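You operate a simulated robot arm through the tools that you are given. There is no shell and no other tool. Be economical: measure what you need, move in short steps, check, and stop when the job is done.

Carry out the task below with a simulated two-armed robot. There is one attempt and no reset: what you move stays moved.

Task
Plug the rinse basin, fill it to the band and leave the plain tub soaking.
Fine: strainer to the drip rack, then rinse pipe home; tap part open, shut inside the blue band; tub under till its crust darkens.

The check looks at the end state, three seconds after you hand in, the way a careful person would. Anything else that was tipped, shoved, dropped, spilled or broken makes it a failure.

Robot
Two 7-joint arms with two-finger parallel grippers on one trunk, on a base that drives. Base frame: it is fixed to the floor where the robot stands at the start and does not move with it; the origin is under the middle of the robot, x ahead of it, y to its left, z up; the surface under the hand at the start is at about z = 740. Units: mm, degrees, N and s.
The left shoulder is at the start at [70, 188, 1265], the right one opposite. With the tool pointing down near the work surface each hand reaches from about 100 to 740 mm from the robot's upright axis, wherever it stands, measured 20 degrees to its own side. Places, roughly: drip rack [400, -600, 900]; rinse basin [500, -200, 800]; rinse tap [800, -300, 900]; rinse waste [700, -100, 700]. Payload 3.91 kg a hand.
Tool frame (each hand has its own): the origin (TCP) lies between the finger pads and is the grasp point; the fingertips stand 30 mm ahead of it; z points along the fingers, y is the line along which they close. The gripper opens to 110 mm. The fingers are 20 mm wide and 10 mm thick; the gripper's body (48 by 112 mm) begins 55 mm behind the TCP.
Orientation is that of the tool frame in the base frame, as a unit quaternion [x, y, z, w]. With the fingers straight down and closing along the base's y, the tool's x points along the base's -x, its y along +y and its z along -z.

Tools
- The arms move only by the tool apply_moves. It takes "left_plan", "right_plan" or both (then of equal length, played together; a hand with none holds still); each is text: rows parted by semicolons, each of 7 numbers parted by spaces: the turn, a rotation vector about the tool's x, y, z in degrees, then the shift along the tool's x, y, z in mm, then the opening in per cent of the stroke, from 0 (shut) to 100 (fully open). In form: ax ay az x y z fingers; .... A call has 1 to 10 rows; each row is the pose to reach, as a shift and turn from the pose commanded when the call began, along the tool's axes at that moment. Each row takes 0.2 s and may step no farther than 50 mm and 8.6 degrees from the row before; otherwise, or with a gripper value out of range, the whole call is refused. Where a pose cannot be reached the arm comes as near as it can. A force on the tool above 40 N (or 10 N above the force at the start of the call, whichever is more), or a blocked arm, ends the call early, and 0.2 s more pass. The fingers move at their own pace (about 72 mm/s each) and stop on an object; they squeeze with about 32 N. The grip force told is the motor's: it shows also when the fingers shut on nothing. Time passes only in rows, and 0.2 s behind the last, so rows that repeat a pose let the fingers close. It gives the time, the measured TCP pose, the force on the tool (base axes), the opening and the grip force at its end, in the units of the frame above (readings bear some noise), with the torque about the TCP (base axes, N m) and any sound that the robot's microphone picked up, and new pictures: "pictures" is both (left out), scene, wrist or none (wrist: the cameras of the hands that moved).
- Cameras (640 x 400 px; columns grow to the right, rows downward): "scene" is now at [125.3, -2.2, 1483.1]; the picture's right is [-0.02, -1.00, -0.00], its down [-0.73, 0.01, -0.69] and it looks along [0.69, -0.01, -0.73] (base axes); focal length 214 px, centre (320, 200). "left" rides on the left gripper at [72, -17, -103] in its tool frame; the picture's right is [0.23, 0.97, 0.00], its down [-0.76, 0.18, -0.62] and it looks along [-0.61, 0.14, 0.78] (tool axes); focal length 222 px, centre (320, 200). "right" rides on the right gripper at [72, 17, -103] in its tool frame; the picture's right is [-0.23, 0.97, 0.00], its down [-0.76, -0.18, -0.62] and it looks along [-0.61, -0.14, 0.78] (tool axes); focal length 222 px, centre (320, 200). There is no depth. A picture from a camera that has moved, and an enlarged one, comes with that camera's place and axes in the base frame and with its lens. The place of the scene camera against the robot may be out by one fixed shift of up to 12 mm in any direction.
- raise_lower(by): slides the trunk up (or, below 0, down) by that many mm; the arms and the scene camera ride with it, the base frame stays. It gives what a move gives, with no picture.
- steer(legs): drives the robot by 1 to 6 legs, each [ahead, turn to the left] in mm and degrees, along the robot's own axes; the way and the turn of a leg run together, so that a leg with both is an arc; at most 1500 mm and 180 degrees a leg. The arms and the cameras ride along, it lands a little off, and it stops where it bumps. It gives what a move gives, and a new picture of the scene camera.
- aim_head(pan, tilt): turns the head with the scene camera to pan (to the left, within 86 degrees either way) and tilt (down, from -29 to 69), counted from straight ahead of the robot. It gives what a move gives, and a new picture of the scene camera.
- inspect(camera, box): a new picture of the part [left, top, right, bottom] of that camera's present view, enlarged. The clock stands still meanwhile.
- job_done(): hands the job in; it is judged then, once.

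Work in short steps. Places have to be worked out from the pictures, the camera data and where the tool is seen: move nearer, look again, correct. Check each grasp and each placing, and mend what went wrong. You have 120 turns and 260 pictures in all, those below and enlarged ones among them. Open the grippers and draw the arms clear of the work before you hand the job in, unless the task says otherwise; then end with one line.

The tools are called after "Request:" as a command line: name --argument value ..., lists and objects as JSON in quotes. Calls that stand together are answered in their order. apply_moves: Moves the arms, as the interface text tells. Its arguments: {"type":"object","properties":{"left_plan":{"type":"string"},"right_plan":{"type":"string"},"pictures":{"type":"string","enum":["both","scene","wrist","none"]}},"required":[]} The other tools are called the same way: raise_lower (by) slides the trunk up or down; steer (legs) drives the base; aim_head (pan, tilt) turns the head that bears the scene camera; inspect (camera, box) takes an enlarged picture of a part of a camera's view; job_done () hands the job in.

At the start:

```text
time: 0.0
left_tool_pos: [555.2, 163.4, 1230.9]
left_tcp_rot: [0.0, 1.0, 0.0, -0.001]
left_ft_force: [0.4, 0.9, 0.2]
left_ft_torque: [0.03, 0.01, 0.0]
left_grip_width: 109.7
left_gripper_force: 0.0
right_tool_pos: [588.2, -236.1, 1184.1]
right_tcp_rot: [0.0, 1.0, 0.001, 0.0]
right_ft_force: [-0.3, 0.4, -0.1]
right_ft_torque: [-0.01, 0.01, -0.01]
right_grip_width: 110.1
right_gripper_force: 0.0
trunk travel left (down, up): [-775.0, 165.0]
robot x, y, heading: [-1.2, 3.4, -0.0]
head pan, tilt: [-0.9, 46.6]
```

scene: 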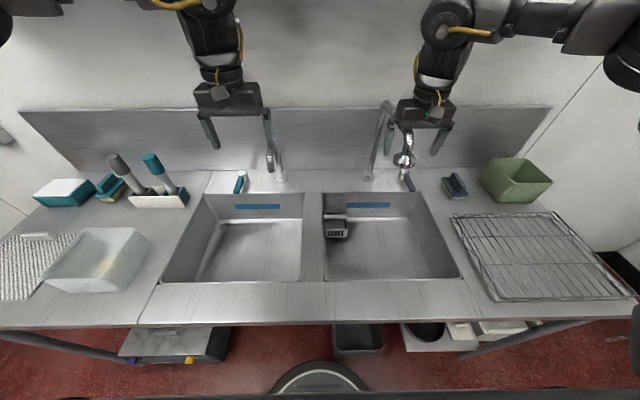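
right: 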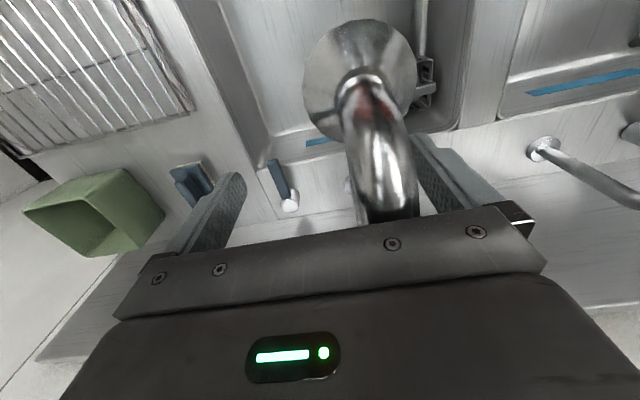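
left: 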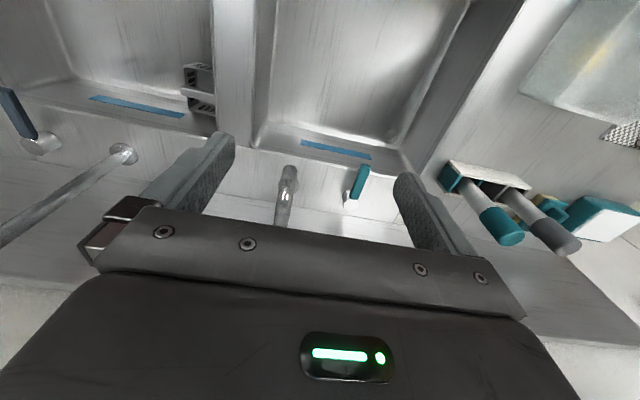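

The right-hand basin appears to be the rinse basin, with a strainer or pipe in its corner. I'll enlarge the key parts.

Request:
inspect --camera "scene" --box '[300, 90, 480, 290]'

Request:
inspect --camera "scene" --box '[0, 140, 220, 310]'

Request:
inspect --camera "scene" --box '[420, 140, 640, 310]'

Request:
inspect --camera "scene" --box '[100, 300, 560, 400]'

```text
2.00 times, centred on (390, 190) of scene
camera zoom: at [125.3, -2.2, 1483.1], right [-0.02, -1.0, 0.0], down [-0.73, 0.01, -0.69], along [0.69, -0.01, -0.73], focal length 429 px, centre (180, 220)
```

zoom: 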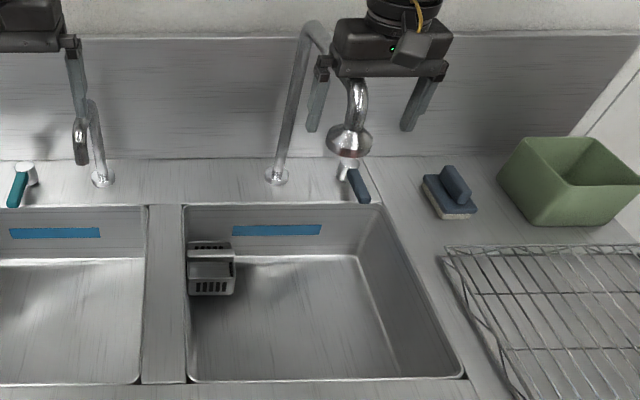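

```text
2.35 times, centred on (110, 225) of scene
camera zoom: at [125.3, -2.2, 1483.1], right [-0.02, -1.0, 0.0], down [-0.73, 0.01, -0.69], along [0.69, -0.01, -0.73], focal length 505 px, centre (814, 141)
```

zoom: 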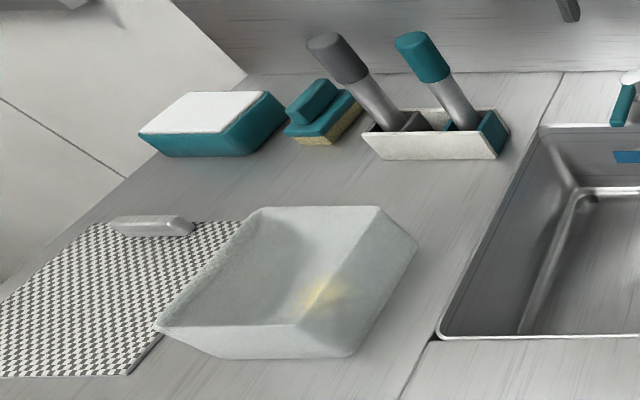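

```text
2.35 times, centred on (530, 225) of scene
camera zoom: at [125.3, -2.2, 1483.1], right [-0.02, -1.0, 0.0], down [-0.73, 0.01, -0.69], along [0.69, -0.01, -0.73], focal length 505 px, centre (-174, 141)
```

zoom: 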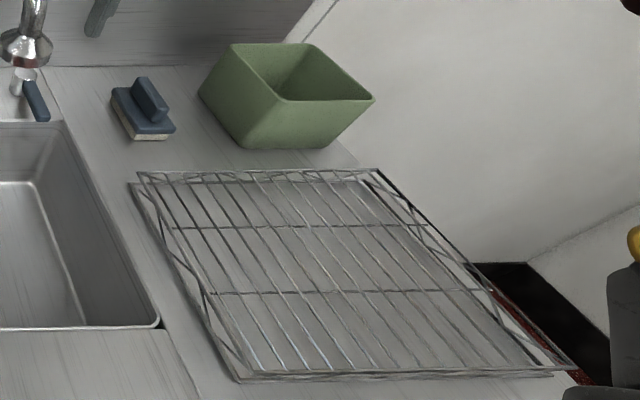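

```text
1.39 times, centred on (330, 350) of scene
camera zoom: at [125.3, -2.2, 1483.1], right [-0.02, -1.0, 0.0], down [-0.73, 0.01, -0.69], along [0.69, -0.01, -0.73], focal length 298 px, centre (306, -9)
```

zoom: 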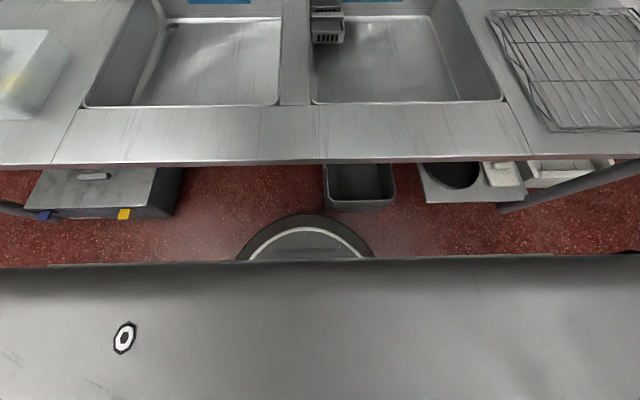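

Next I'll look around for the rinse pipe and any labels, panning the head to both sides.

Request:
aim_head --pan 45 --tilt 45

Request:
aim_head --pan -50 --tilt 45

Request:
aim_head --pan 0 --tilt 10

```text
time: 1.1
left_tool_pos: [554.3, 163.7, 1230.3]
left_tcp_rot: [0.0, 1.0, 0.0, -0.001]
left_ft_force: [0.2, 0.2, 0.6]
left_ft_torque: [-0.03, 0.01, -0.02]
left_grip_width: 110.1
left_gripper_force: 0.1
right_tool_pos: [588.2, -235.7, 1185.6]
right_tcp_rot: [0.0, 1.0, 0.001, 0.0]
right_ft_force: [-0.4, -0.6, -0.2]
right_ft_torque: [-0.02, 0.04, -0.03]
right_grip_width: 110.2
right_gripper_force: 0.1
trunk travel left (down, up): [-775.0, 165.0]
robot x, y, heading: [1.5, -1.2, -0.1]
head pan, tilt: [45.0, 45.0]
camera scene: at [102.9, 56.5, 1485.4], right [0.71, -0.71, 0.0], down [-0.5, -0.5, -0.71], along [0.5, 0.5, -0.71], focal length 214 px, centre (320, 200)
```

scene: 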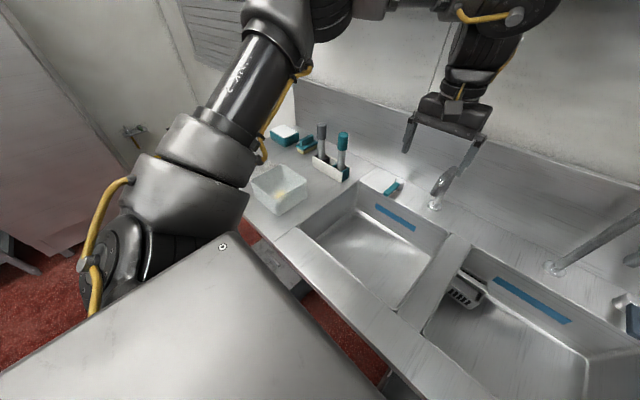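

```text
time: 2.8
left_tool_pos: [554.5, 164.4, 1230.2]
left_tcp_rot: [0.0, 1.0, 0.0, -0.001]
left_ft_force: [0.5, 0.4, 0.3]
left_ft_torque: [-0.05, 0.03, -0.01]
left_grip_width: 110.0
left_gripper_force: 0.0
right_tool_pos: [587.8, -235.5, 1184.0]
right_tcp_rot: [0.0, 1.0, 0.0, 0.0]
right_ft_force: [-1.2, 0.5, -0.1]
right_ft_torque: [-0.01, -0.01, -0.03]
right_grip_width: 110.0
right_gripper_force: 0.2
trunk travel left (down, up): [-775.0, 165.0]
robot x, y, heading: [-0.3, -2.3, 0.2]
head pan, tilt: [-50.0, 45.0]
camera scene: at [97.6, -63.1, 1485.4], right [-0.77, -0.64, 0.0], down [-0.46, 0.54, -0.71], along [0.45, -0.54, -0.71], focal length 214 px, centre (320, 200)
```

scene: 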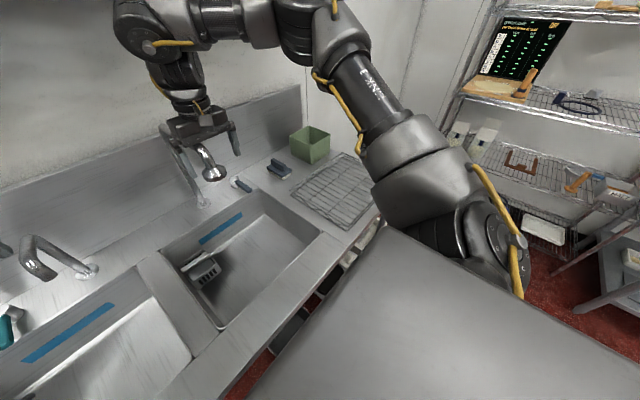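

```text
time: 4.0
left_tool_pos: [554.4, 162.4, 1231.5]
left_tcp_rot: [0.0, 1.0, 0.0, -0.001]
left_ft_force: [0.8, 0.8, 0.4]
left_ft_torque: [0.0, 0.02, 0.0]
left_grip_width: 110.2
left_gripper_force: 0.0
right_tool_pos: [588.5, -235.9, 1185.0]
right_tcp_rot: [0.0, 1.0, -0.001, 0.001]
right_ft_force: [0.5, -0.4, -0.4]
right_ft_torque: [0.01, -0.04, 0.01]
right_grip_width: 110.0
right_gripper_force: 0.0
trunk travel left (down, up): [-775.0, 165.0]
robot x, y, heading: [-0.2, -2.7, -0.1]
head pan, tilt: [0.0, 10.0]
camera scene: at [138.3, -1.0, 1540.3], right [0.0, -1.0, 0.0], down [-0.17, 0.0, -0.98], along [0.98, 0.0, -0.17], focal length 214 px, centre (320, 200)
```

scene: 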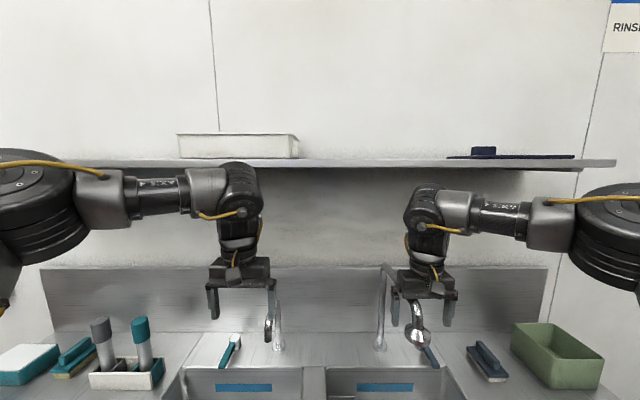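

A sign reads "RINS…" on the right, and there's a shelf with objects. I'll look closer.

Request:
inspect --camera "scene" --box '[160, 120, 320, 170]'

Request:
inspect --camera "scene" --box '[60, 300, 200, 400]'

Request:
aim_head --pan -35 --tilt 0

Request:
aim_head --pan 35 --tilt 5

```text
4.00 times, centred on (240, 145) of scene
camera zoom: at [138.3, -1.0, 1540.3], right [0.0, -1.0, 0.0], down [-0.17, 0.0, -0.98], along [0.98, 0.0, -0.17], focal length 858 px, centre (640, 420)
```

zoom: 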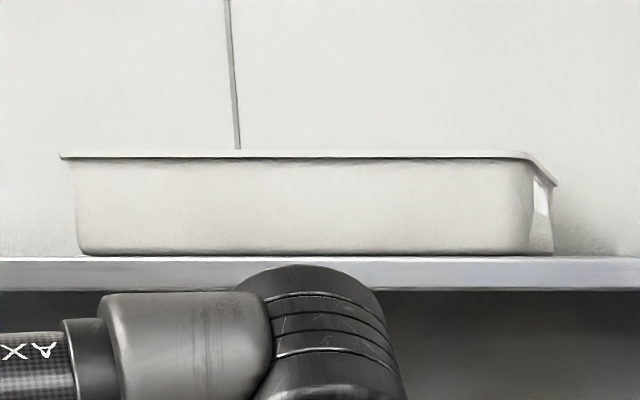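

```text
4.00 times, centred on (130, 350) of scene
camera zoom: at [138.3, -1.0, 1540.3], right [0.0, -1.0, 0.0], down [-0.17, 0.0, -0.98], along [0.98, 0.0, -0.17], focal length 858 px, centre (1080, -400)
```

zoom: 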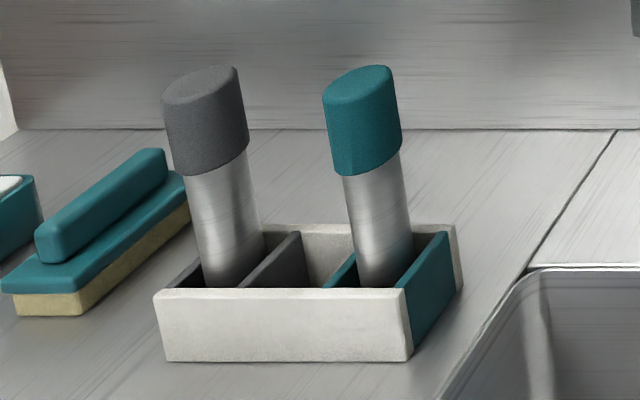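

```text
time: 5.0
left_tool_pos: [554.5, 162.5, 1232.3]
left_tcp_rot: [0.0, 1.0, 0.0, -0.001]
left_ft_force: [-0.3, 0.6, 0.1]
left_ft_torque: [0.01, -0.03, 0.02]
left_grip_width: 110.3
left_gripper_force: 0.0
right_tool_pos: [587.3, -236.4, 1184.1]
right_tcp_rot: [0.0, 1.0, 0.0, 0.001]
right_ft_force: [0.4, 0.2, 0.5]
right_ft_torque: [-0.03, -0.03, 0.0]
right_grip_width: 110.0
right_gripper_force: 0.1
trunk travel left (down, up): [-775.0, 165.0]
robot x, y, heading: [-0.1, 0.6, -0.1]
head pan, tilt: [-35.0, 0.0]
camera scene: at [119.1, -52.3, 1556.3], right [-0.57, -0.82, 0.0], down [0.0, 0.0, -1.0], along [0.82, -0.57, 0.0], focal length 214 px, centre (320, 200)
```

scene: 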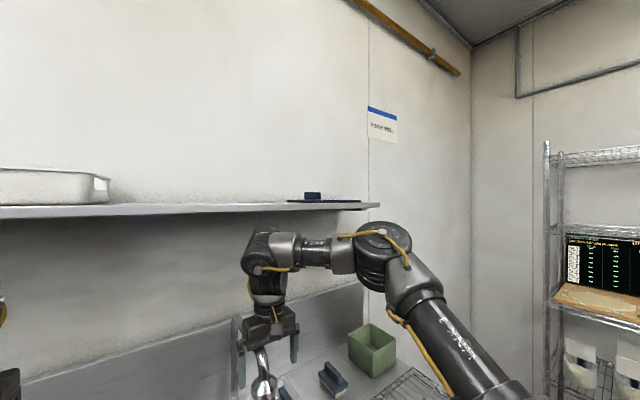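

```text
time: 6.4
left_tool_pos: [554.1, 163.4, 1232.0]
left_tcp_rot: [0.0, 1.0, 0.0, -0.001]
left_ft_force: [-0.2, -0.3, 0.4]
left_ft_torque: [0.0, -0.01, -0.01]
left_grip_width: 110.1
left_gripper_force: 0.2
right_tool_pos: [587.4, -236.3, 1184.2]
right_tcp_rot: [0.001, 1.0, 0.0, 0.001]
right_ft_force: [-0.7, -0.3, 0.1]
right_ft_torque: [0.02, 0.0, 0.02]
right_grip_width: 110.1
right_gripper_force: 0.1
trunk travel left (down, up): [-775.0, 165.0]
robot x, y, heading: [0.8, 4.6, -0.2]
head pan, tilt: [35.0, 5.0]
camera scene: at [120.6, 51.7, 1548.4], right [0.57, -0.82, 0.0], down [-0.07, -0.05, -1.0], along [0.82, 0.57, -0.09], focal length 214 px, centre (320, 200)
```

scene: 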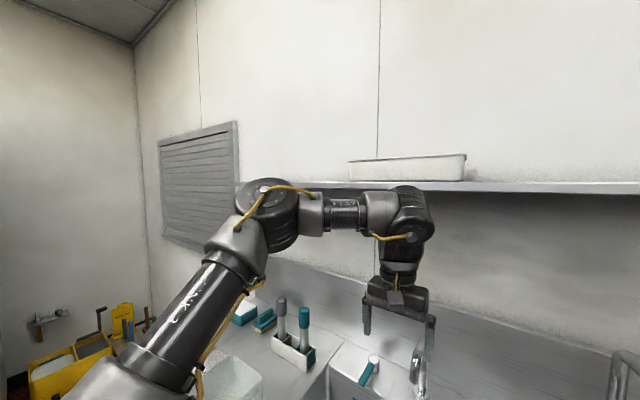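

Now to read the wall sign.

Request:
aim_head --pan -35 --tilt -5

Request:
inspect --camera "scene" --box '[350, 60, 430, 140]'

```text
time: 7.8
left_tool_pos: [555.1, 162.9, 1231.0]
left_tcp_rot: [0.0, 1.0, 0.001, 0.0]
left_ft_force: [-0.5, -0.8, -0.4]
left_ft_torque: [0.0, 0.0, -0.04]
left_grip_width: 110.1
left_gripper_force: 0.1
right_tool_pos: [587.2, -236.4, 1184.8]
right_tcp_rot: [0.0, 1.0, 0.0, -0.001]
right_ft_force: [-0.1, 0.3, 0.1]
right_ft_torque: [0.02, -0.02, 0.01]
right_grip_width: 110.0
right_gripper_force: 0.0
trunk travel left (down, up): [-775.0, 165.0]
robot x, y, heading: [-3.4, -2.0, -0.2]
head pan, tilt: [-35.0, -5.0]
camera scene: at [117.0, -51.0, 1564.1], right [-0.57, -0.82, 0.0], down [0.07, -0.05, -1.0], along [0.82, -0.57, 0.09], focal length 214 px, centre (320, 200)
```

scene: 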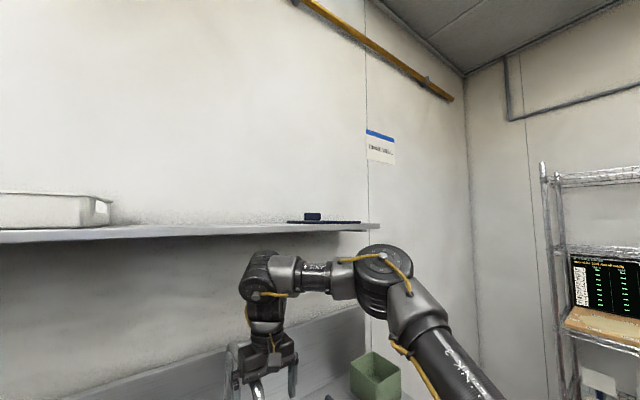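

```text
5.00 times, centred on (390, 100) of scene
camera zoom: at [117.0, -51.0, 1564.1], right [-0.57, -0.82, 0.0], down [0.07, -0.05, -1.0], along [0.82, -0.57, 0.09], focal length 1072 px, centre (-30, 700)
```

zoom: 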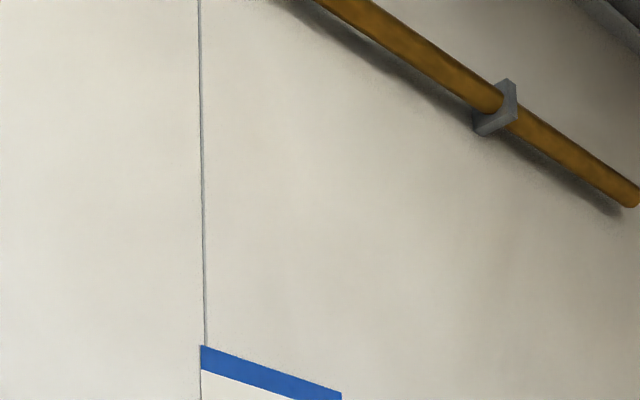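

Request:
inspect --camera "scene" --box '[360, 125, 400, 170]'

Request:
inspect --camera "scene" --box '[280, 205, 370, 230]'

```text
8.89 times, centred on (380, 148) of scene
camera zoom: at [117.0, -51.0, 1564.1], right [-0.57, -0.82, 0.0], down [0.07, -0.05, -1.0], along [0.82, -0.57, 0.09], focal length 1906 px, centre (-213, 667)
```

zoom: 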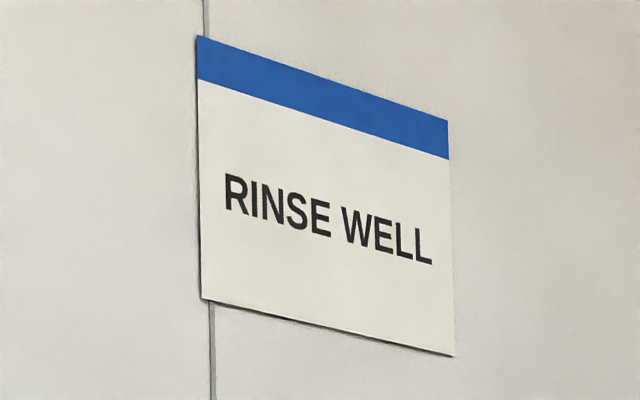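

```text
7.11 times, centred on (325, 218) of scene
camera zoom: at [117.0, -51.0, 1564.1], right [-0.57, -0.82, 0.0], down [0.07, -0.05, -1.0], along [0.82, -0.57, 0.09], focal length 1525 px, centre (284, 76)
```

zoom: 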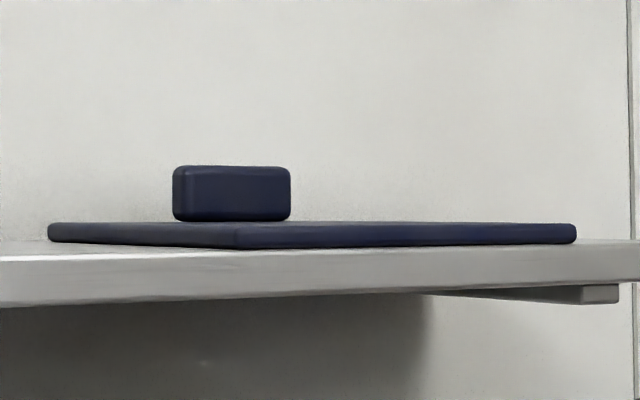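

The sign is only a notice. The right gripper straddles the rinse spout, whose bell I triangulate at about [537, -206, 1180], so I raise both hands straight up.

Request:
apply_moves --left_plan "0 0 0 0 0 -45 100; 0 0 0 0 0 -90 100; 0 0 0 0 0 -130 100" --right_plan "0 0 0 0 0 -45 100; 0 0 0 0 0 -90 100; 0 0 0 0 0 -130 100" --pictures "both"

Request:
aim_head --pan 0 --tilt 46

```text
time: 8.7
left_tool_pos: [552.0, 164.9, 1359.3]
left_tcp_rot: [0.0, 1.0, 0.0, 0.0]
left_ft_force: [-0.1, 0.3, 0.7]
left_ft_torque: [0.0, 0.0, 0.0]
left_grip_width: 110.1
left_gripper_force: 0.1
right_tool_pos: [585.8, -235.3, 1314.5]
right_tcp_rot: [0.001, 1.0, 0.0, 0.0]
right_ft_force: [0.1, -0.4, -0.3]
right_ft_torque: [0.02, 0.01, 0.01]
right_grip_width: 110.0
right_gripper_force: 0.0
trunk travel left (down, up): [-775.0, 165.0]
robot x, y, heading: [1.4, -2.3, -0.1]
head pan, tilt: [-35.0, -5.0]
camera scene: at [116.3, -51.1, 1564.0], right [-0.57, -0.82, 0.0], down [0.07, -0.05, -1.0], along [0.82, -0.57, 0.09], focal length 214 px, centre (320, 200)
camera right: at [513.1, -218.3, 1417.7], right [0.23, 0.97, 0.0], down [0.76, -0.18, 0.62], along [0.61, -0.14, -0.78], focal length 222 px, centre (320, 200)
camera left: at [480.1, 147.8, 1463.5], right [-0.23, 0.97, 0.0], down [0.76, 0.18, 0.62], along [0.61, 0.14, -0.78], focal length 222 px, centre (320, 200)
```

scene: 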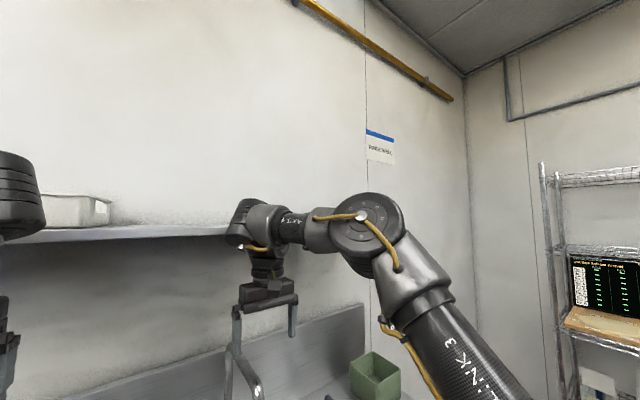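
right: 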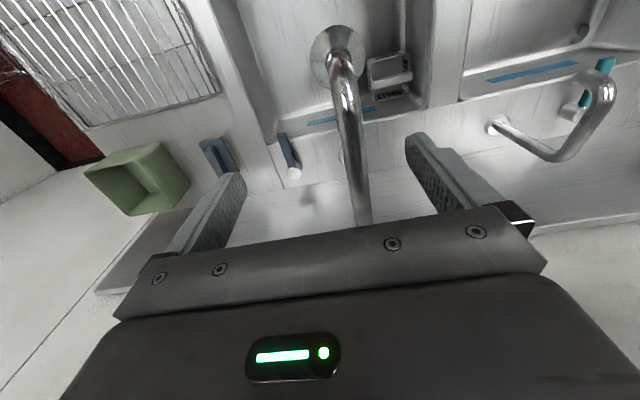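
left: 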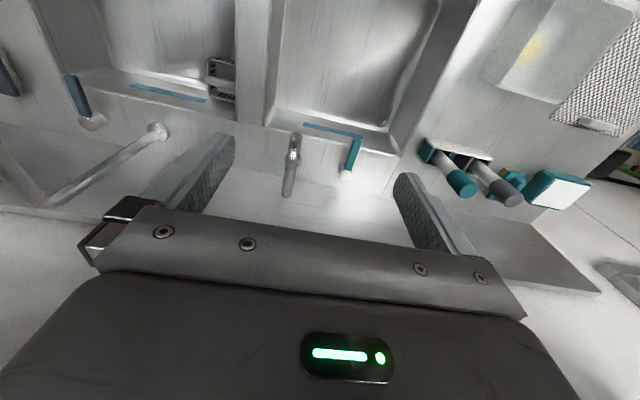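

```text
time: 9.8
left_tool_pos: [553.2, 165.1, 1358.8]
left_tcp_rot: [0.0, 1.0, 0.0, -0.001]
left_ft_force: [0.3, -1.4, -0.2]
left_ft_torque: [0.02, -0.01, 0.03]
left_grip_width: 109.8
left_gripper_force: 0.0
right_tool_pos: [586.0, -234.9, 1314.7]
right_tcp_rot: [0.0, 1.0, 0.0, 0.0]
right_ft_force: [-0.3, -0.8, 0.6]
right_ft_torque: [0.03, 0.02, 0.0]
right_grip_width: 109.8
right_gripper_force: 0.1
trunk travel left (down, up): [-775.0, 165.0]
robot x, y, heading: [-2.9, 1.1, -0.2]
head pan, tilt: [0.0, 46.0]
camera scene: at [125.7, -1.0, 1484.1], right [0.0, -1.0, 0.0], down [-0.72, 0.0, -0.7], along [0.7, 0.0, -0.72], focal length 214 px, centre (320, 200)
```

scene: 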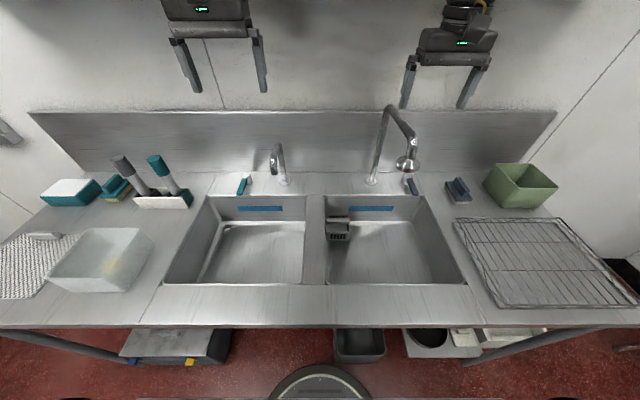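

Clear view now. I enlarge the pipes, the strainer and the items under the table.

Request:
inspect --camera "left" --box '[400, 120, 560, 220]'

Request:
inspect --camera "left" --box '[50, 40, 250, 165]'

Request:
inspect --camera "right" --box '[260, 20, 440, 130]'

Request:
inspect --camera "scene" --box '[390, 310, 560, 380]'

Request:
inspect --camera "scene" --box '[300, 180, 480, 290]'

```text
4.00 times, centred on (480, 170) of left
camera zoom: at [480.7, 147.7, 1462.6], right [-0.23, 0.97, 0.0], down [0.76, 0.18, 0.62], along [0.61, 0.14, -0.78], focal length 888 px, centre (-320, 320)
```

zoom: 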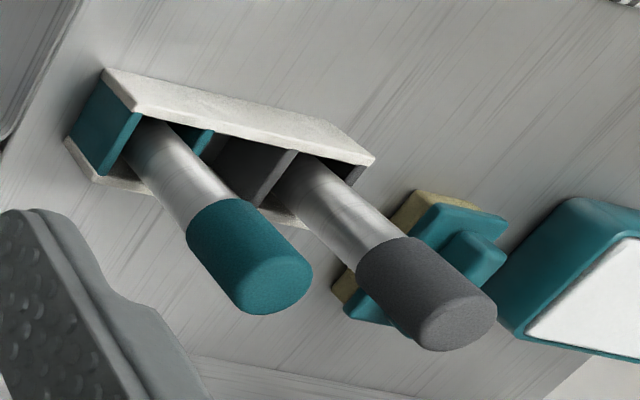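

```text
3.20 times, centred on (150, 102) of left
camera zoom: at [480.7, 147.7, 1462.6], right [-0.23, 0.97, 0.0], down [0.76, 0.18, 0.62], along [0.61, 0.14, -0.78], focal length 711 px, centre (864, 512)
```

zoom: 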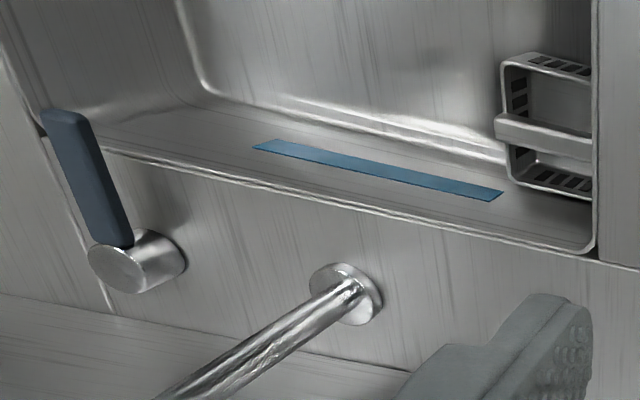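

```text
3.56 times, centred on (350, 75) of right
camera zoom: at [513.6, -218.3, 1416.8], right [0.23, 0.97, 0.0], down [0.76, -0.18, 0.62], along [0.61, -0.14, -0.78], focal length 790 px, centre (213, 644)
```

zoom: 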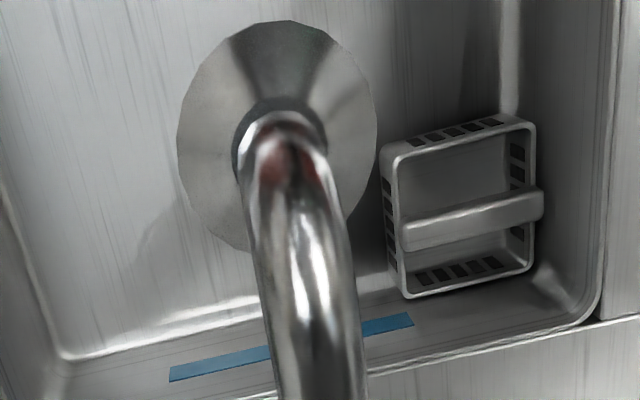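

```text
3.76 times, centred on (475, 345) of scene
camera zoom: at [125.7, -1.0, 1484.1], right [0.0, -1.0, 0.0], down [-0.72, 0.0, -0.7], along [0.7, 0.0, -0.72], focal length 807 px, centre (-264, -346)
```

zoom: 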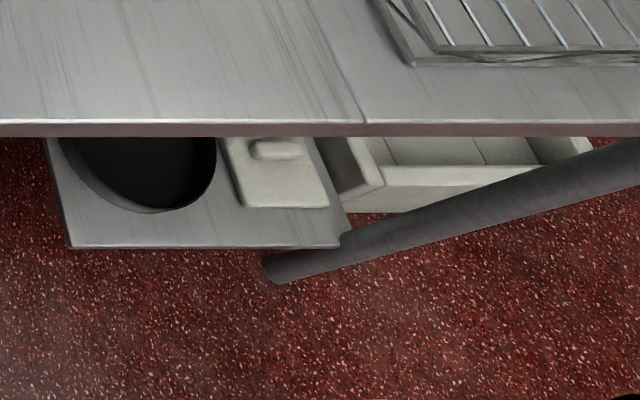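

```text
3.56 times, centred on (390, 235) of scene
camera zoom: at [125.7, -1.0, 1484.1], right [0.0, -1.0, 0.0], down [-0.72, 0.0, -0.7], along [0.7, 0.0, -0.72], focal length 763 px, centre (71, 76)
```

zoom: 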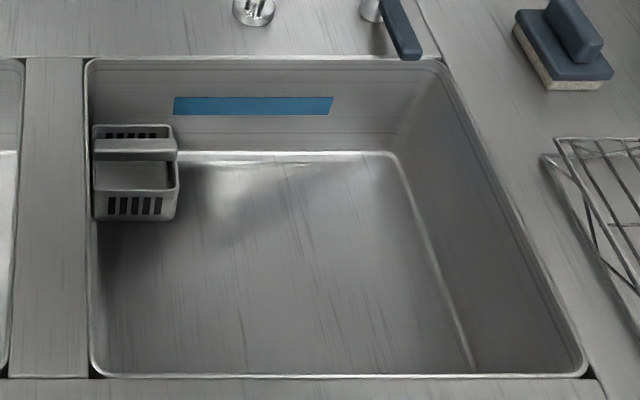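

The grey pipe must be the rinse one, since teal marks the wash side. The strainer's handle bar is near [660, -74, 822] and runs along y. I bring the left hand over while yawing it about 80° and clear the right hand away.

Request:
apply_moves --left_plan "0 0 8 -5 -23.5 20 60; 0 0 16 -10 -47 40 60; 0 0 24 -15 -70 60 60; 0 0 32 -20 -94 80 60; 0 0 40 -25 -117 100 60; 0 0 48 -30 -141 120 60; 0 0 56 -35 -164 140 60; 0 0 64 -40 -188 160 60; 0 0 72 -45 -211 180 60; 0 0 80 -50 -235 200 60" --right_plan "0 0 0 15 -20 0 100; 0 0 0 30 -40 0 100; 0 0 0 45 -60 0 100; 0 0 0 60 -80 0 100; 0 0 0 75 -100 0 100; 0 0 0 90 -120 0 100; 0 0 0 105 -140 0 100; 0 0 0 120 -160 0 100; 0 0 0 135 -180 0 100; 0 0 0 150 -200 0 100" --pictures "both"

```text
time: 12.0
left_tool_pos: [603.8, -58.4, 1166.2]
left_tcp_rot: [0.635, 0.772, -0.008, 0.007]
left_ft_force: [-0.2, 0.5, -0.4]
left_ft_torque: [0.07, -0.02, 0.02]
left_grip_width: 66.0
left_gripper_force: 0.1
left hand out of reach, approached as far as the arm can: row 10
right_tool_pos: [436.8, -425.4, 1308.9]
right_tcp_rot: [0.0, 1.0, 0.0, 0.004]
right_ft_force: [-0.2, -0.2, -0.1]
right_ft_torque: [-0.01, 0.04, -0.04]
right_grip_width: 109.9
right_gripper_force: 0.0
right hand out of reach, approached as far as the arm can: row 10
trunk travel left (down, up): [-775.0, 165.0]
robot x, y, heading: [-1.0, 0.5, 0.1]
head pan, tilt: [0.0, 46.0]
camera scene: at [124.3, -0.2, 1484.2], right [0.0, -1.0, 0.0], down [-0.72, 0.0, -0.7], along [0.7, 0.0, -0.72], focal length 214 px, centre (320, 200)
camera right: at [365.8, -408.4, 1410.7], right [0.23, 0.97, 0.0], down [0.76, -0.18, 0.63], along [0.61, -0.14, -0.78], focal length 222 px, centre (320, 200)
camera left: at [573.5, 12.9, 1268.0], right [0.91, 0.41, -0.01], down [0.32, -0.7, 0.64], along [0.26, -0.58, -0.77], focal length 222 px, centre (320, 200)
```

scene: 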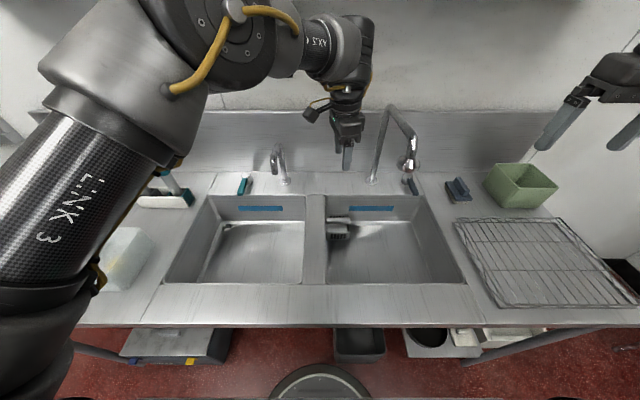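
right: 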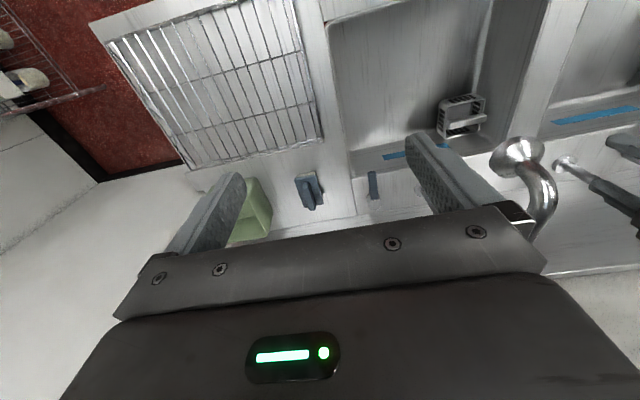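
left: 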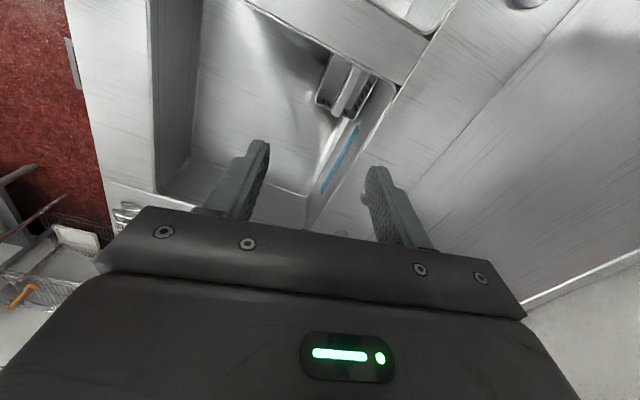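

The hand is nearly there. I descend toward the strainer above the basin and finish the yaw.

Request:
apply_moves --left_plan "0 0 2 -5 8 40 60; 0 0 4 -10 16 80 60; 0 0 6 -15 25 120 60; 0 0 8 -20 34 160 60; 0 0 10 -24 42 190 60" --pictures "both"

```text
time: 13.2
left_tool_pos: [623.7, -47.6, 971.9]
left_tcp_rot: [0.707, 0.707, 0.0, 0.001]
left_ft_force: [-0.7, 0.7, -0.1]
left_ft_torque: [0.01, 0.02, 0.01]
left_grip_width: 66.1
left_gripper_force: 0.1
left hand out of reach, approached as far as the arm can: row 1, 2, 3, 4, 5
right_tool_pos: [440.5, -426.0, 1307.7]
right_tcp_rot: [0.0, 1.0, 0.0, 0.002]
right_ft_force: [0.1, 0.5, 0.1]
right_ft_torque: [0.05, 0.02, 0.01]
right_grip_width: 110.1
right_gripper_force: 0.1
trunk travel left (down, up): [-775.0, 165.0]
robot x, y, heading: [1.8, -2.6, -0.0]
head pan, tilt: [0.0, 46.0]
camera scene: at [126.2, -1.1, 1484.0], right [0.0, -1.0, 0.0], down [-0.72, 0.0, -0.69], along [0.69, 0.0, -0.72], focal length 214 px, centre (320, 200)
camera left: at [607.2, 24.8, 1075.7], right [0.97, 0.23, 0.0], down [0.18, -0.76, 0.63], along [0.14, -0.61, -0.78], focal length 222 px, centre (320, 200)
```

scene: 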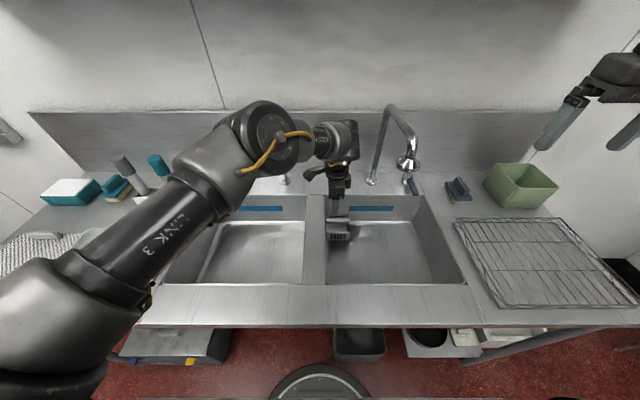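
left: 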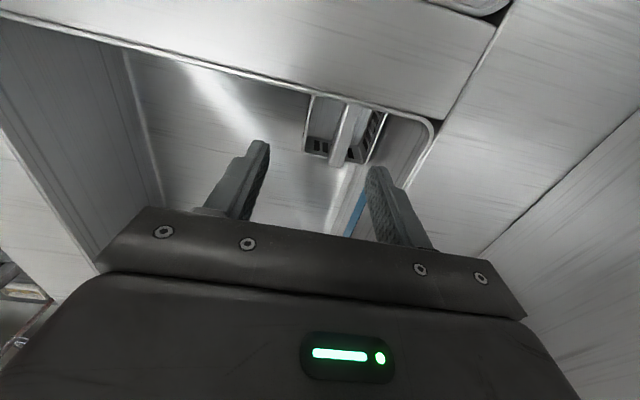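

The left arm is out of reach here, so the base must turn right about 26°. I first lift the left hand up and left, clear of both spouts.

Request:
apply_moves --left_plan "0 0 0 0 -7 -48 60; 0 0 0 10 -15 -96 60; 0 0 0 40 -25 -144 60; 0 0 0 75 -32 -180 60; 0 0 0 110 -40 -215 60; 0 0 0 150 -48 -250 60; 0 0 0 190 -55 -270 60; 0 0 0 218 -64 -280 60" --pictures "none"

Request:
steer --legs '[[0, -26]]'

```text
refused: row 3 steps farther than a row can; nothing moved
```

```text
time: 14.5
left_tool_pos: [607.1, -161.2, 972.9]
left_tcp_rot: [0.77, 0.638, 0.001, 0.003]
left_ft_force: [0.5, 0.0, 0.4]
left_ft_torque: [-0.02, -0.03, 0.01]
left_grip_width: 66.2
left_gripper_force: 0.0
right_tool_pos: [332.2, -501.5, 1309.8]
right_tcp_rot: [0.113, 0.994, -0.002, 0.007]
right_ft_force: [0.3, -0.4, -0.3]
right_ft_torque: [0.06, -0.02, 0.0]
right_grip_width: 110.1
right_gripper_force: 0.1
trunk travel left (down, up): [-775.0, 165.0]
robot x, y, heading: [0.6, 1.0, -12.0]
head pan, tilt: [0.0, 46.0]
stopped in leg 1: the robot was blocked; the commanded pose is now the measured one
camera scene: at [118.9, -18.6, 1484.5], right [-0.21, -0.98, 0.01], down [-0.7, 0.15, -0.7], along [0.68, -0.15, -0.72], focal length 214 px, centre (320, 200)
```

scene: 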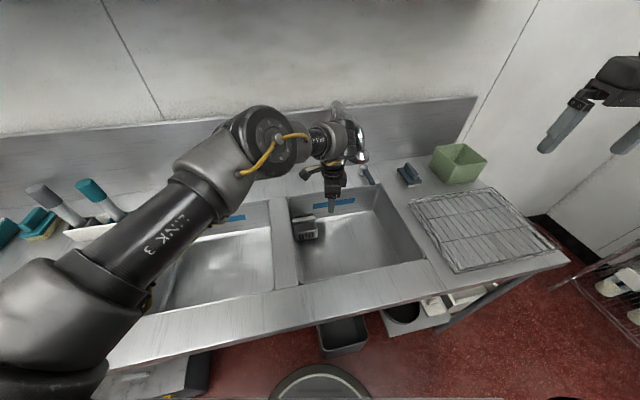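

The refused move left the hand low, and the turn brought it up against the spout. I turn back at once and check the spout.

Request:
steer --legs '[[0, 12]]'

```text
time: 15.7
left_tool_pos: [630.8, -33.8, 969.9]
left_tcp_rot: [0.699, 0.715, 0.002, -0.001]
left_ft_force: [0.2, -0.1, 0.6]
left_ft_torque: [0.0, 0.0, -0.01]
left_grip_width: 66.1
left_gripper_force: 0.1
right_tool_pos: [434.9, -428.2, 1305.2]
right_tcp_rot: [0.005, 1.0, 0.002, 0.005]
right_ft_force: [-0.2, 0.5, 0.1]
right_ft_torque: [-0.02, -0.04, 0.02]
right_grip_width: 110.1
right_gripper_force: 0.1
trunk travel left (down, up): [-775.0, 165.0]
robot x, y, heading: [-1.4, 1.4, -0.1]
head pan, tilt: [0.0, 46.0]
camera scene: at [125.3, -0.1, 1484.0], right [0.0, -1.0, 0.0], down [-0.72, 0.0, -0.69], along [0.69, 0.0, -0.72], focal length 214 px, centre (320, 200)
```

scene: 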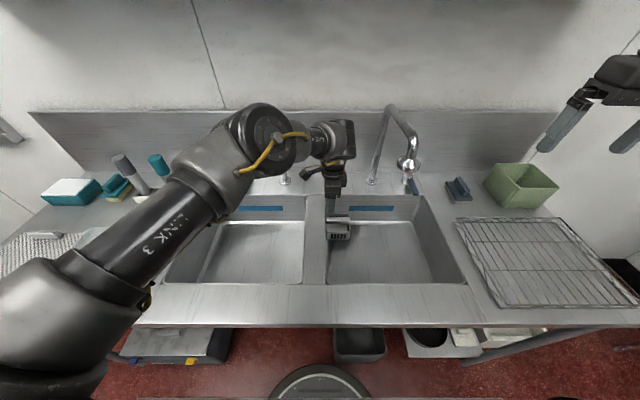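

The spout looks unchanged. Now I lift the left hand properly.

Request:
apply_moves --left_plan "0 0 0 0 -7 -45 60; 0 0 0 5 -14 -90 60; 0 0 0 25 -22 -130 60; 0 0 0 55 -30 -165 60; 0 0 0 85 -38 -198 60; 0 0 0 120 -45 -230 60; 0 0 0 155 -52 -260 60; 0 0 0 195 -60 -275 60; 0 0 0 210 -70 -280 60" --pictures "none"

```text
time: 17.7
left_tool_pos: [556.2, 172.6, 1251.9]
left_tcp_rot: [0.7, 0.714, 0.002, 0.0]
left_ft_force: [0.1, 0.3, -0.8]
left_ft_torque: [0.0, 0.0, -0.02]
left_grip_width: 66.2
left_gripper_force: 0.0
right_tool_pos: [435.4, -426.6, 1306.2]
right_tcp_rot: [0.005, 1.0, 0.001, 0.004]
right_ft_force: [-0.3, -0.2, 0.0]
right_ft_torque: [0.0, 0.02, 0.01]
right_grip_width: 109.9
right_gripper_force: 0.0
trunk travel left (down, up): [-775.0, 165.0]
robot x, y, heading: [0.1, -3.6, 0.1]
head pan, tilt: [0.0, 46.0]
```

Now the turn of -25°.

Request:
steer --legs '[[0, -25]]'

```text
time: 19.4
left_tool_pos: [578.7, -82.6, 1251.5]
left_tcp_rot: [0.839, 0.545, 0.002, 0.0]
left_ft_force: [0.1, 0.8, -0.2]
left_ft_torque: [0.0, -0.03, 0.0]
left_grip_width: 66.1
left_gripper_force: 0.0
right_tool_pos: [211.4, -569.9, 1306.0]
right_tcp_rot: [0.224, 0.975, 0.0, 0.005]
right_ft_force: [-0.4, 0.5, 0.1]
right_ft_torque: [-0.04, -0.01, 0.0]
right_grip_width: 110.0
right_gripper_force: 0.0
trunk travel left (down, up): [-775.0, 165.0]
robot x, y, heading: [-1.5, -2.1, -24.9]
head pan, tilt: [0.0, 46.0]
camera scene: at [113.1, -55.4, 1484.0], right [-0.43, -0.9, 0.0], down [-0.65, 0.31, -0.69], along [0.63, -0.3, -0.72], focal length 214 px, centre (320, 200)
```

scene: 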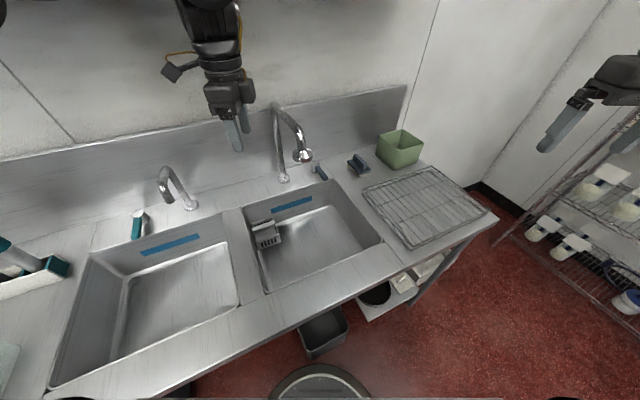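

The turn worked. I lower the left hand over the strainer while correcting the yaw to 90°.

Request:
apply_moves --left_plan "0 0 -4 5 8 42 55; 0 0 -8 11 17 84 55; 0 0 -12 16 26 126 55; 0 0 -16 22 34 168 55; 0 0 -20 27 43 210 55; 0 0 -24 33 52 250 55; 0 0 -24 33 52 250 55" --pictures "both"

```text
time: 21.0
left_tool_pos: [638.3, -71.9, 1000.5]
left_tcp_rot: [0.706, 0.708, 0.002, 0.001]
left_ft_force: [-1.3, 0.1, 0.1]
left_ft_torque: [-0.01, 0.0, 0.02]
left_grip_width: 60.6
left_gripper_force: 0.1
right_tool_pos: [209.2, -572.7, 1305.9]
right_tcp_rot: [0.224, 0.975, 0.001, 0.004]
right_ft_force: [-0.4, -0.5, -0.2]
right_ft_torque: [0.01, -0.02, 0.01]
right_grip_width: 110.0
right_gripper_force: 0.0
trunk travel left (down, up): [-775.0, 165.0]
robot x, y, heading: [-1.9, 0.2, -25.3]
head pan, tilt: [0.0, 46.0]
camera scene: at [112.0, -56.1, 1484.1], right [-0.43, -0.9, 0.0], down [-0.65, 0.31, -0.69], along [0.63, -0.3, -0.72], focal length 214 px, centre (320, 200)
camera left: at [621.7, 1.1, 1105.1], right [0.97, 0.23, 0.0], down [0.18, -0.76, 0.62], along [0.15, -0.6, -0.78], focal length 222 px, centre (320, 200)
```

scene: 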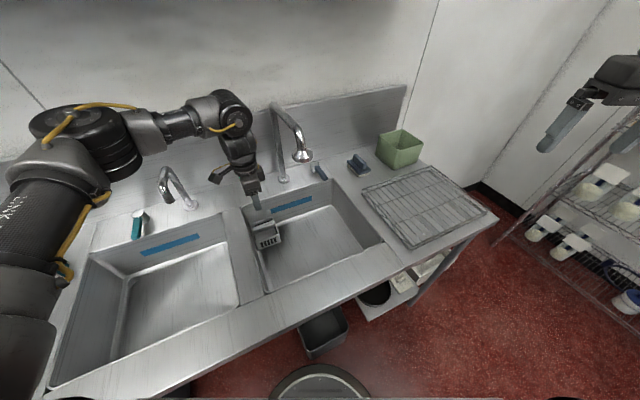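
left: 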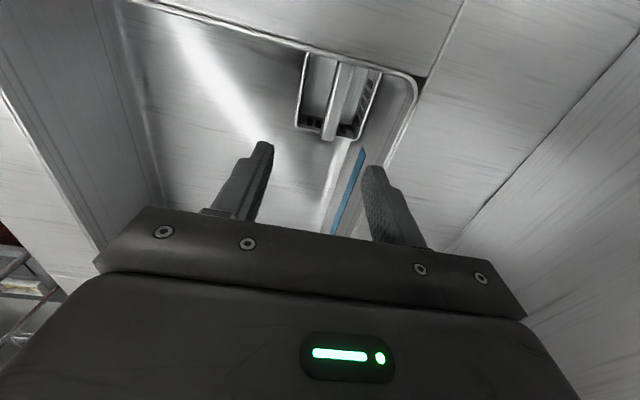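

Request:
inspect --camera "left" --box '[270, 30, 430, 150]'

```text
3.33 times, centred on (350, 90) of left
camera zoom: at [621.7, 1.1, 1105.1], right [0.97, 0.23, 0.0], down [0.18, -0.76, 0.62], along [0.15, -0.6, -0.78], focal length 740 px, centre (220, 567)
```

zoom: 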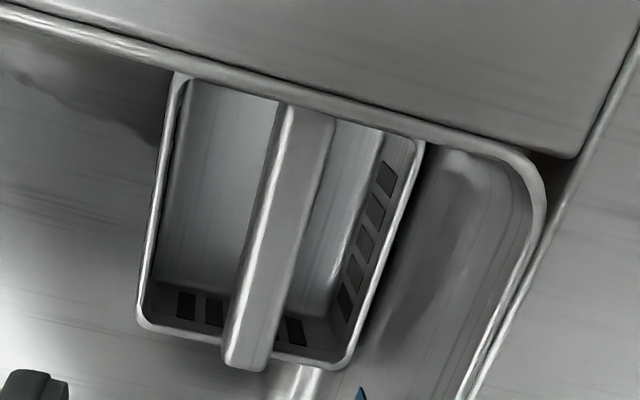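

The bar centre is about [660, -65, ~825], 19 mm wide, with about 27 mm free on each side. I set the opening to 36 mm, tilt 8° and come down to TCP z ≈ 870.

Request:
apply_moves --left_plan "-3 0 0 2 7 44 33; -6 0 0 4 14 88 33; -8 0 0 6 20 130 33; -8 0 0 6 20 130 33" --pictures "wrist"

Request:
inspect --camera "scene" --box '[220, 150, 320, 270]'

```text
time: 22.0
left_tool_pos: [656.6, -66.3, 874.0]
left_tcp_rot: [0.706, 0.705, 0.052, 0.049]
left_ft_force: [-0.8, 0.7, 0.3]
left_ft_torque: [-0.03, 0.0, -0.01]
left_grip_width: 36.0
left_gripper_force: 0.0
right_tool_pos: [210.1, -572.5, 1305.4]
right_tcp_rot: [0.224, 0.975, 0.001, 0.005]
right_ft_force: [0.4, 0.2, -0.1]
right_ft_torque: [0.02, 0.01, -0.03]
right_grip_width: 110.1
right_gripper_force: 0.0
trunk travel left (down, up): [-775.0, 165.0]
robot x, y, heading: [-1.5, -1.3, -25.3]
head pan, tilt: [0.0, 46.0]
camera left: at [625.8, 6.3, 973.6], right [0.96, 0.23, 0.14], down [0.09, -0.76, 0.64], along [0.25, -0.6, -0.76], focal length 222 px, centre (320, 200)
```

left: 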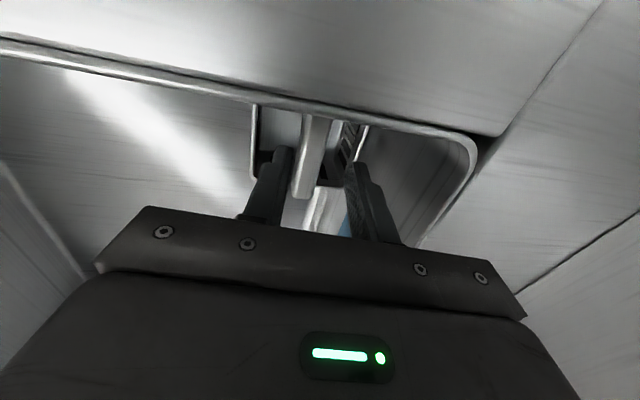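

```text
3.33 times, centred on (270, 210) of scene
camera zoom: at [112.4, -56.5, 1484.0], right [-0.43, -0.9, 0.0], down [-0.65, 0.31, -0.69], along [0.63, -0.3, -0.72], focal length 715 px, centre (487, 167)
```

zoom: 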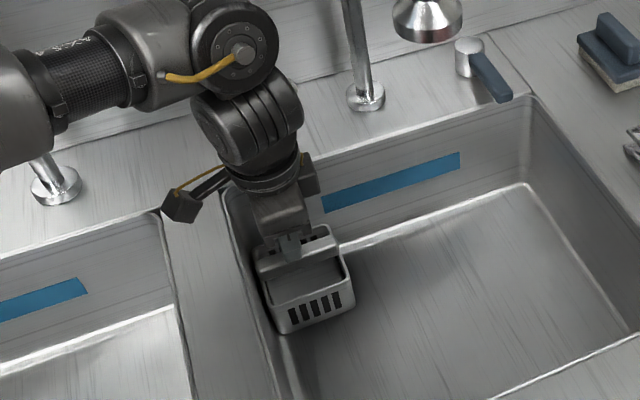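

The bar lies between the fingers at z ≈ 830. I go straight down 34 mm and close.

Request:
apply_moves --left_plan "0 0 0 0 -2.3 17 33; 0 0 0 0 -4.7 34 33; 0 0 0 0 -4.7 34 33; 0 0 0 0 -4.7 34 0; 0 0 0 0 -4.7 34 0; 0 0 0 0 -4.7 34 0" --pictures "wrist"

```text
time: 23.4
left_tool_pos: [656.2, -65.3, 838.9]
left_tcp_rot: [0.705, 0.705, 0.052, 0.049]
left_ft_force: [-0.1, 1.1, 4.2]
left_ft_torque: [-0.01, 0.33, -0.11]
left_grip_width: 20.5
left_gripper_force: 31.7
right_tool_pos: [209.0, -574.0, 1306.1]
right_tcp_rot: [0.224, 0.974, 0.001, 0.005]
right_ft_force: [-0.2, -0.4, 0.2]
right_ft_torque: [-0.02, 0.03, -0.03]
right_grip_width: 110.2
right_gripper_force: 0.1
trunk travel left (down, up): [-775.0, 165.0]
robot x, y, heading: [-2.9, 0.3, -25.1]
head pan, tilt: [0.0, 46.0]
camera left: at [625.3, 7.5, 940.1], right [0.96, 0.23, 0.14], down [0.09, -0.76, 0.64], along [0.25, -0.6, -0.76], focal length 222 px, centre (320, 200)
```

left: 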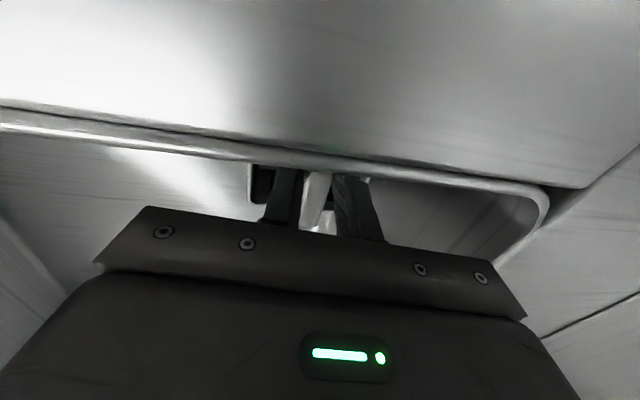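

Gripped (20.5 mm on the bar). I lift straight up and draw the hand back toward the robot, short of the spout's bell.

Request:
apply_moves --left_plan "0 0 0 0 3.5 -25 0; 0 0 0 0 9 -65 0; 0 0 0 0 15 -110 0; 0 0 0 0 21 -155 0; 0 0 0 0 28 -200 0; 0 0 0 0 -17 -216 0; 0 0 0 0 -62 -222 0; 0 0 0 0 -107 -228 0; 0 0 0 0 -152 -234 0; 0 0 0 0 -192 -240 0" --pictures "both"

```text
time: 25.6
left_tool_pos: [434.9, -71.2, 1048.1]
left_tcp_rot: [0.705, 0.705, 0.053, 0.049]
left_ft_force: [0.2, -0.6, 0.3]
left_ft_torque: [0.01, -0.04, 0.0]
left_grip_width: 0.2
left_gripper_force: 31.4
right_tool_pos: [209.3, -573.3, 1305.4]
right_tcp_rot: [0.224, 0.975, 0.0, 0.004]
right_ft_force: [0.2, 0.3, -0.4]
right_ft_torque: [0.0, 0.0, 0.02]
right_grip_width: 110.0
right_gripper_force: 0.0
trunk travel left (down, up): [-775.0, 165.0]
robot x, y, heading: [1.5, 1.2, -25.1]
head pan, tilt: [0.0, 46.0]
camera scene: at [111.3, -57.2, 1484.1], right [-0.43, -0.9, 0.0], down [-0.65, 0.31, -0.69], along [0.63, -0.3, -0.72], focal length 214 px, centre (320, 200)
camera left: at [403.8, 2.5, 1147.7], right [0.96, 0.23, 0.14], down [0.09, -0.76, 0.64], along [0.25, -0.6, -0.76], focal length 222 px, centre (320, 200)
```

scene: 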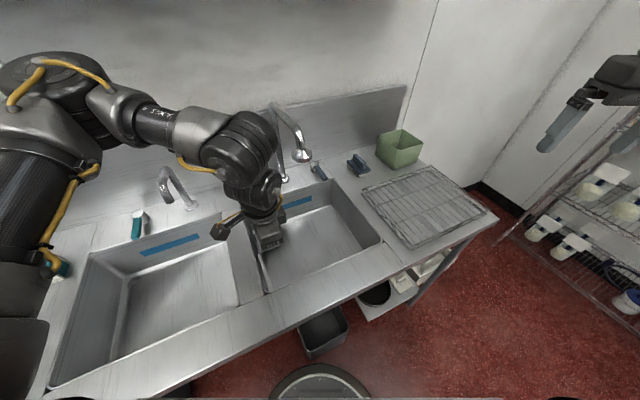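
left: 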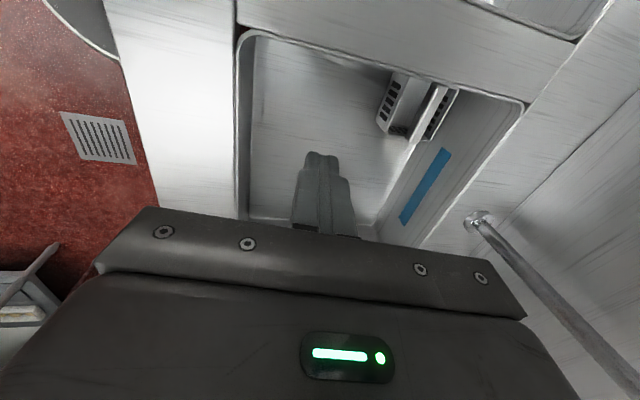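

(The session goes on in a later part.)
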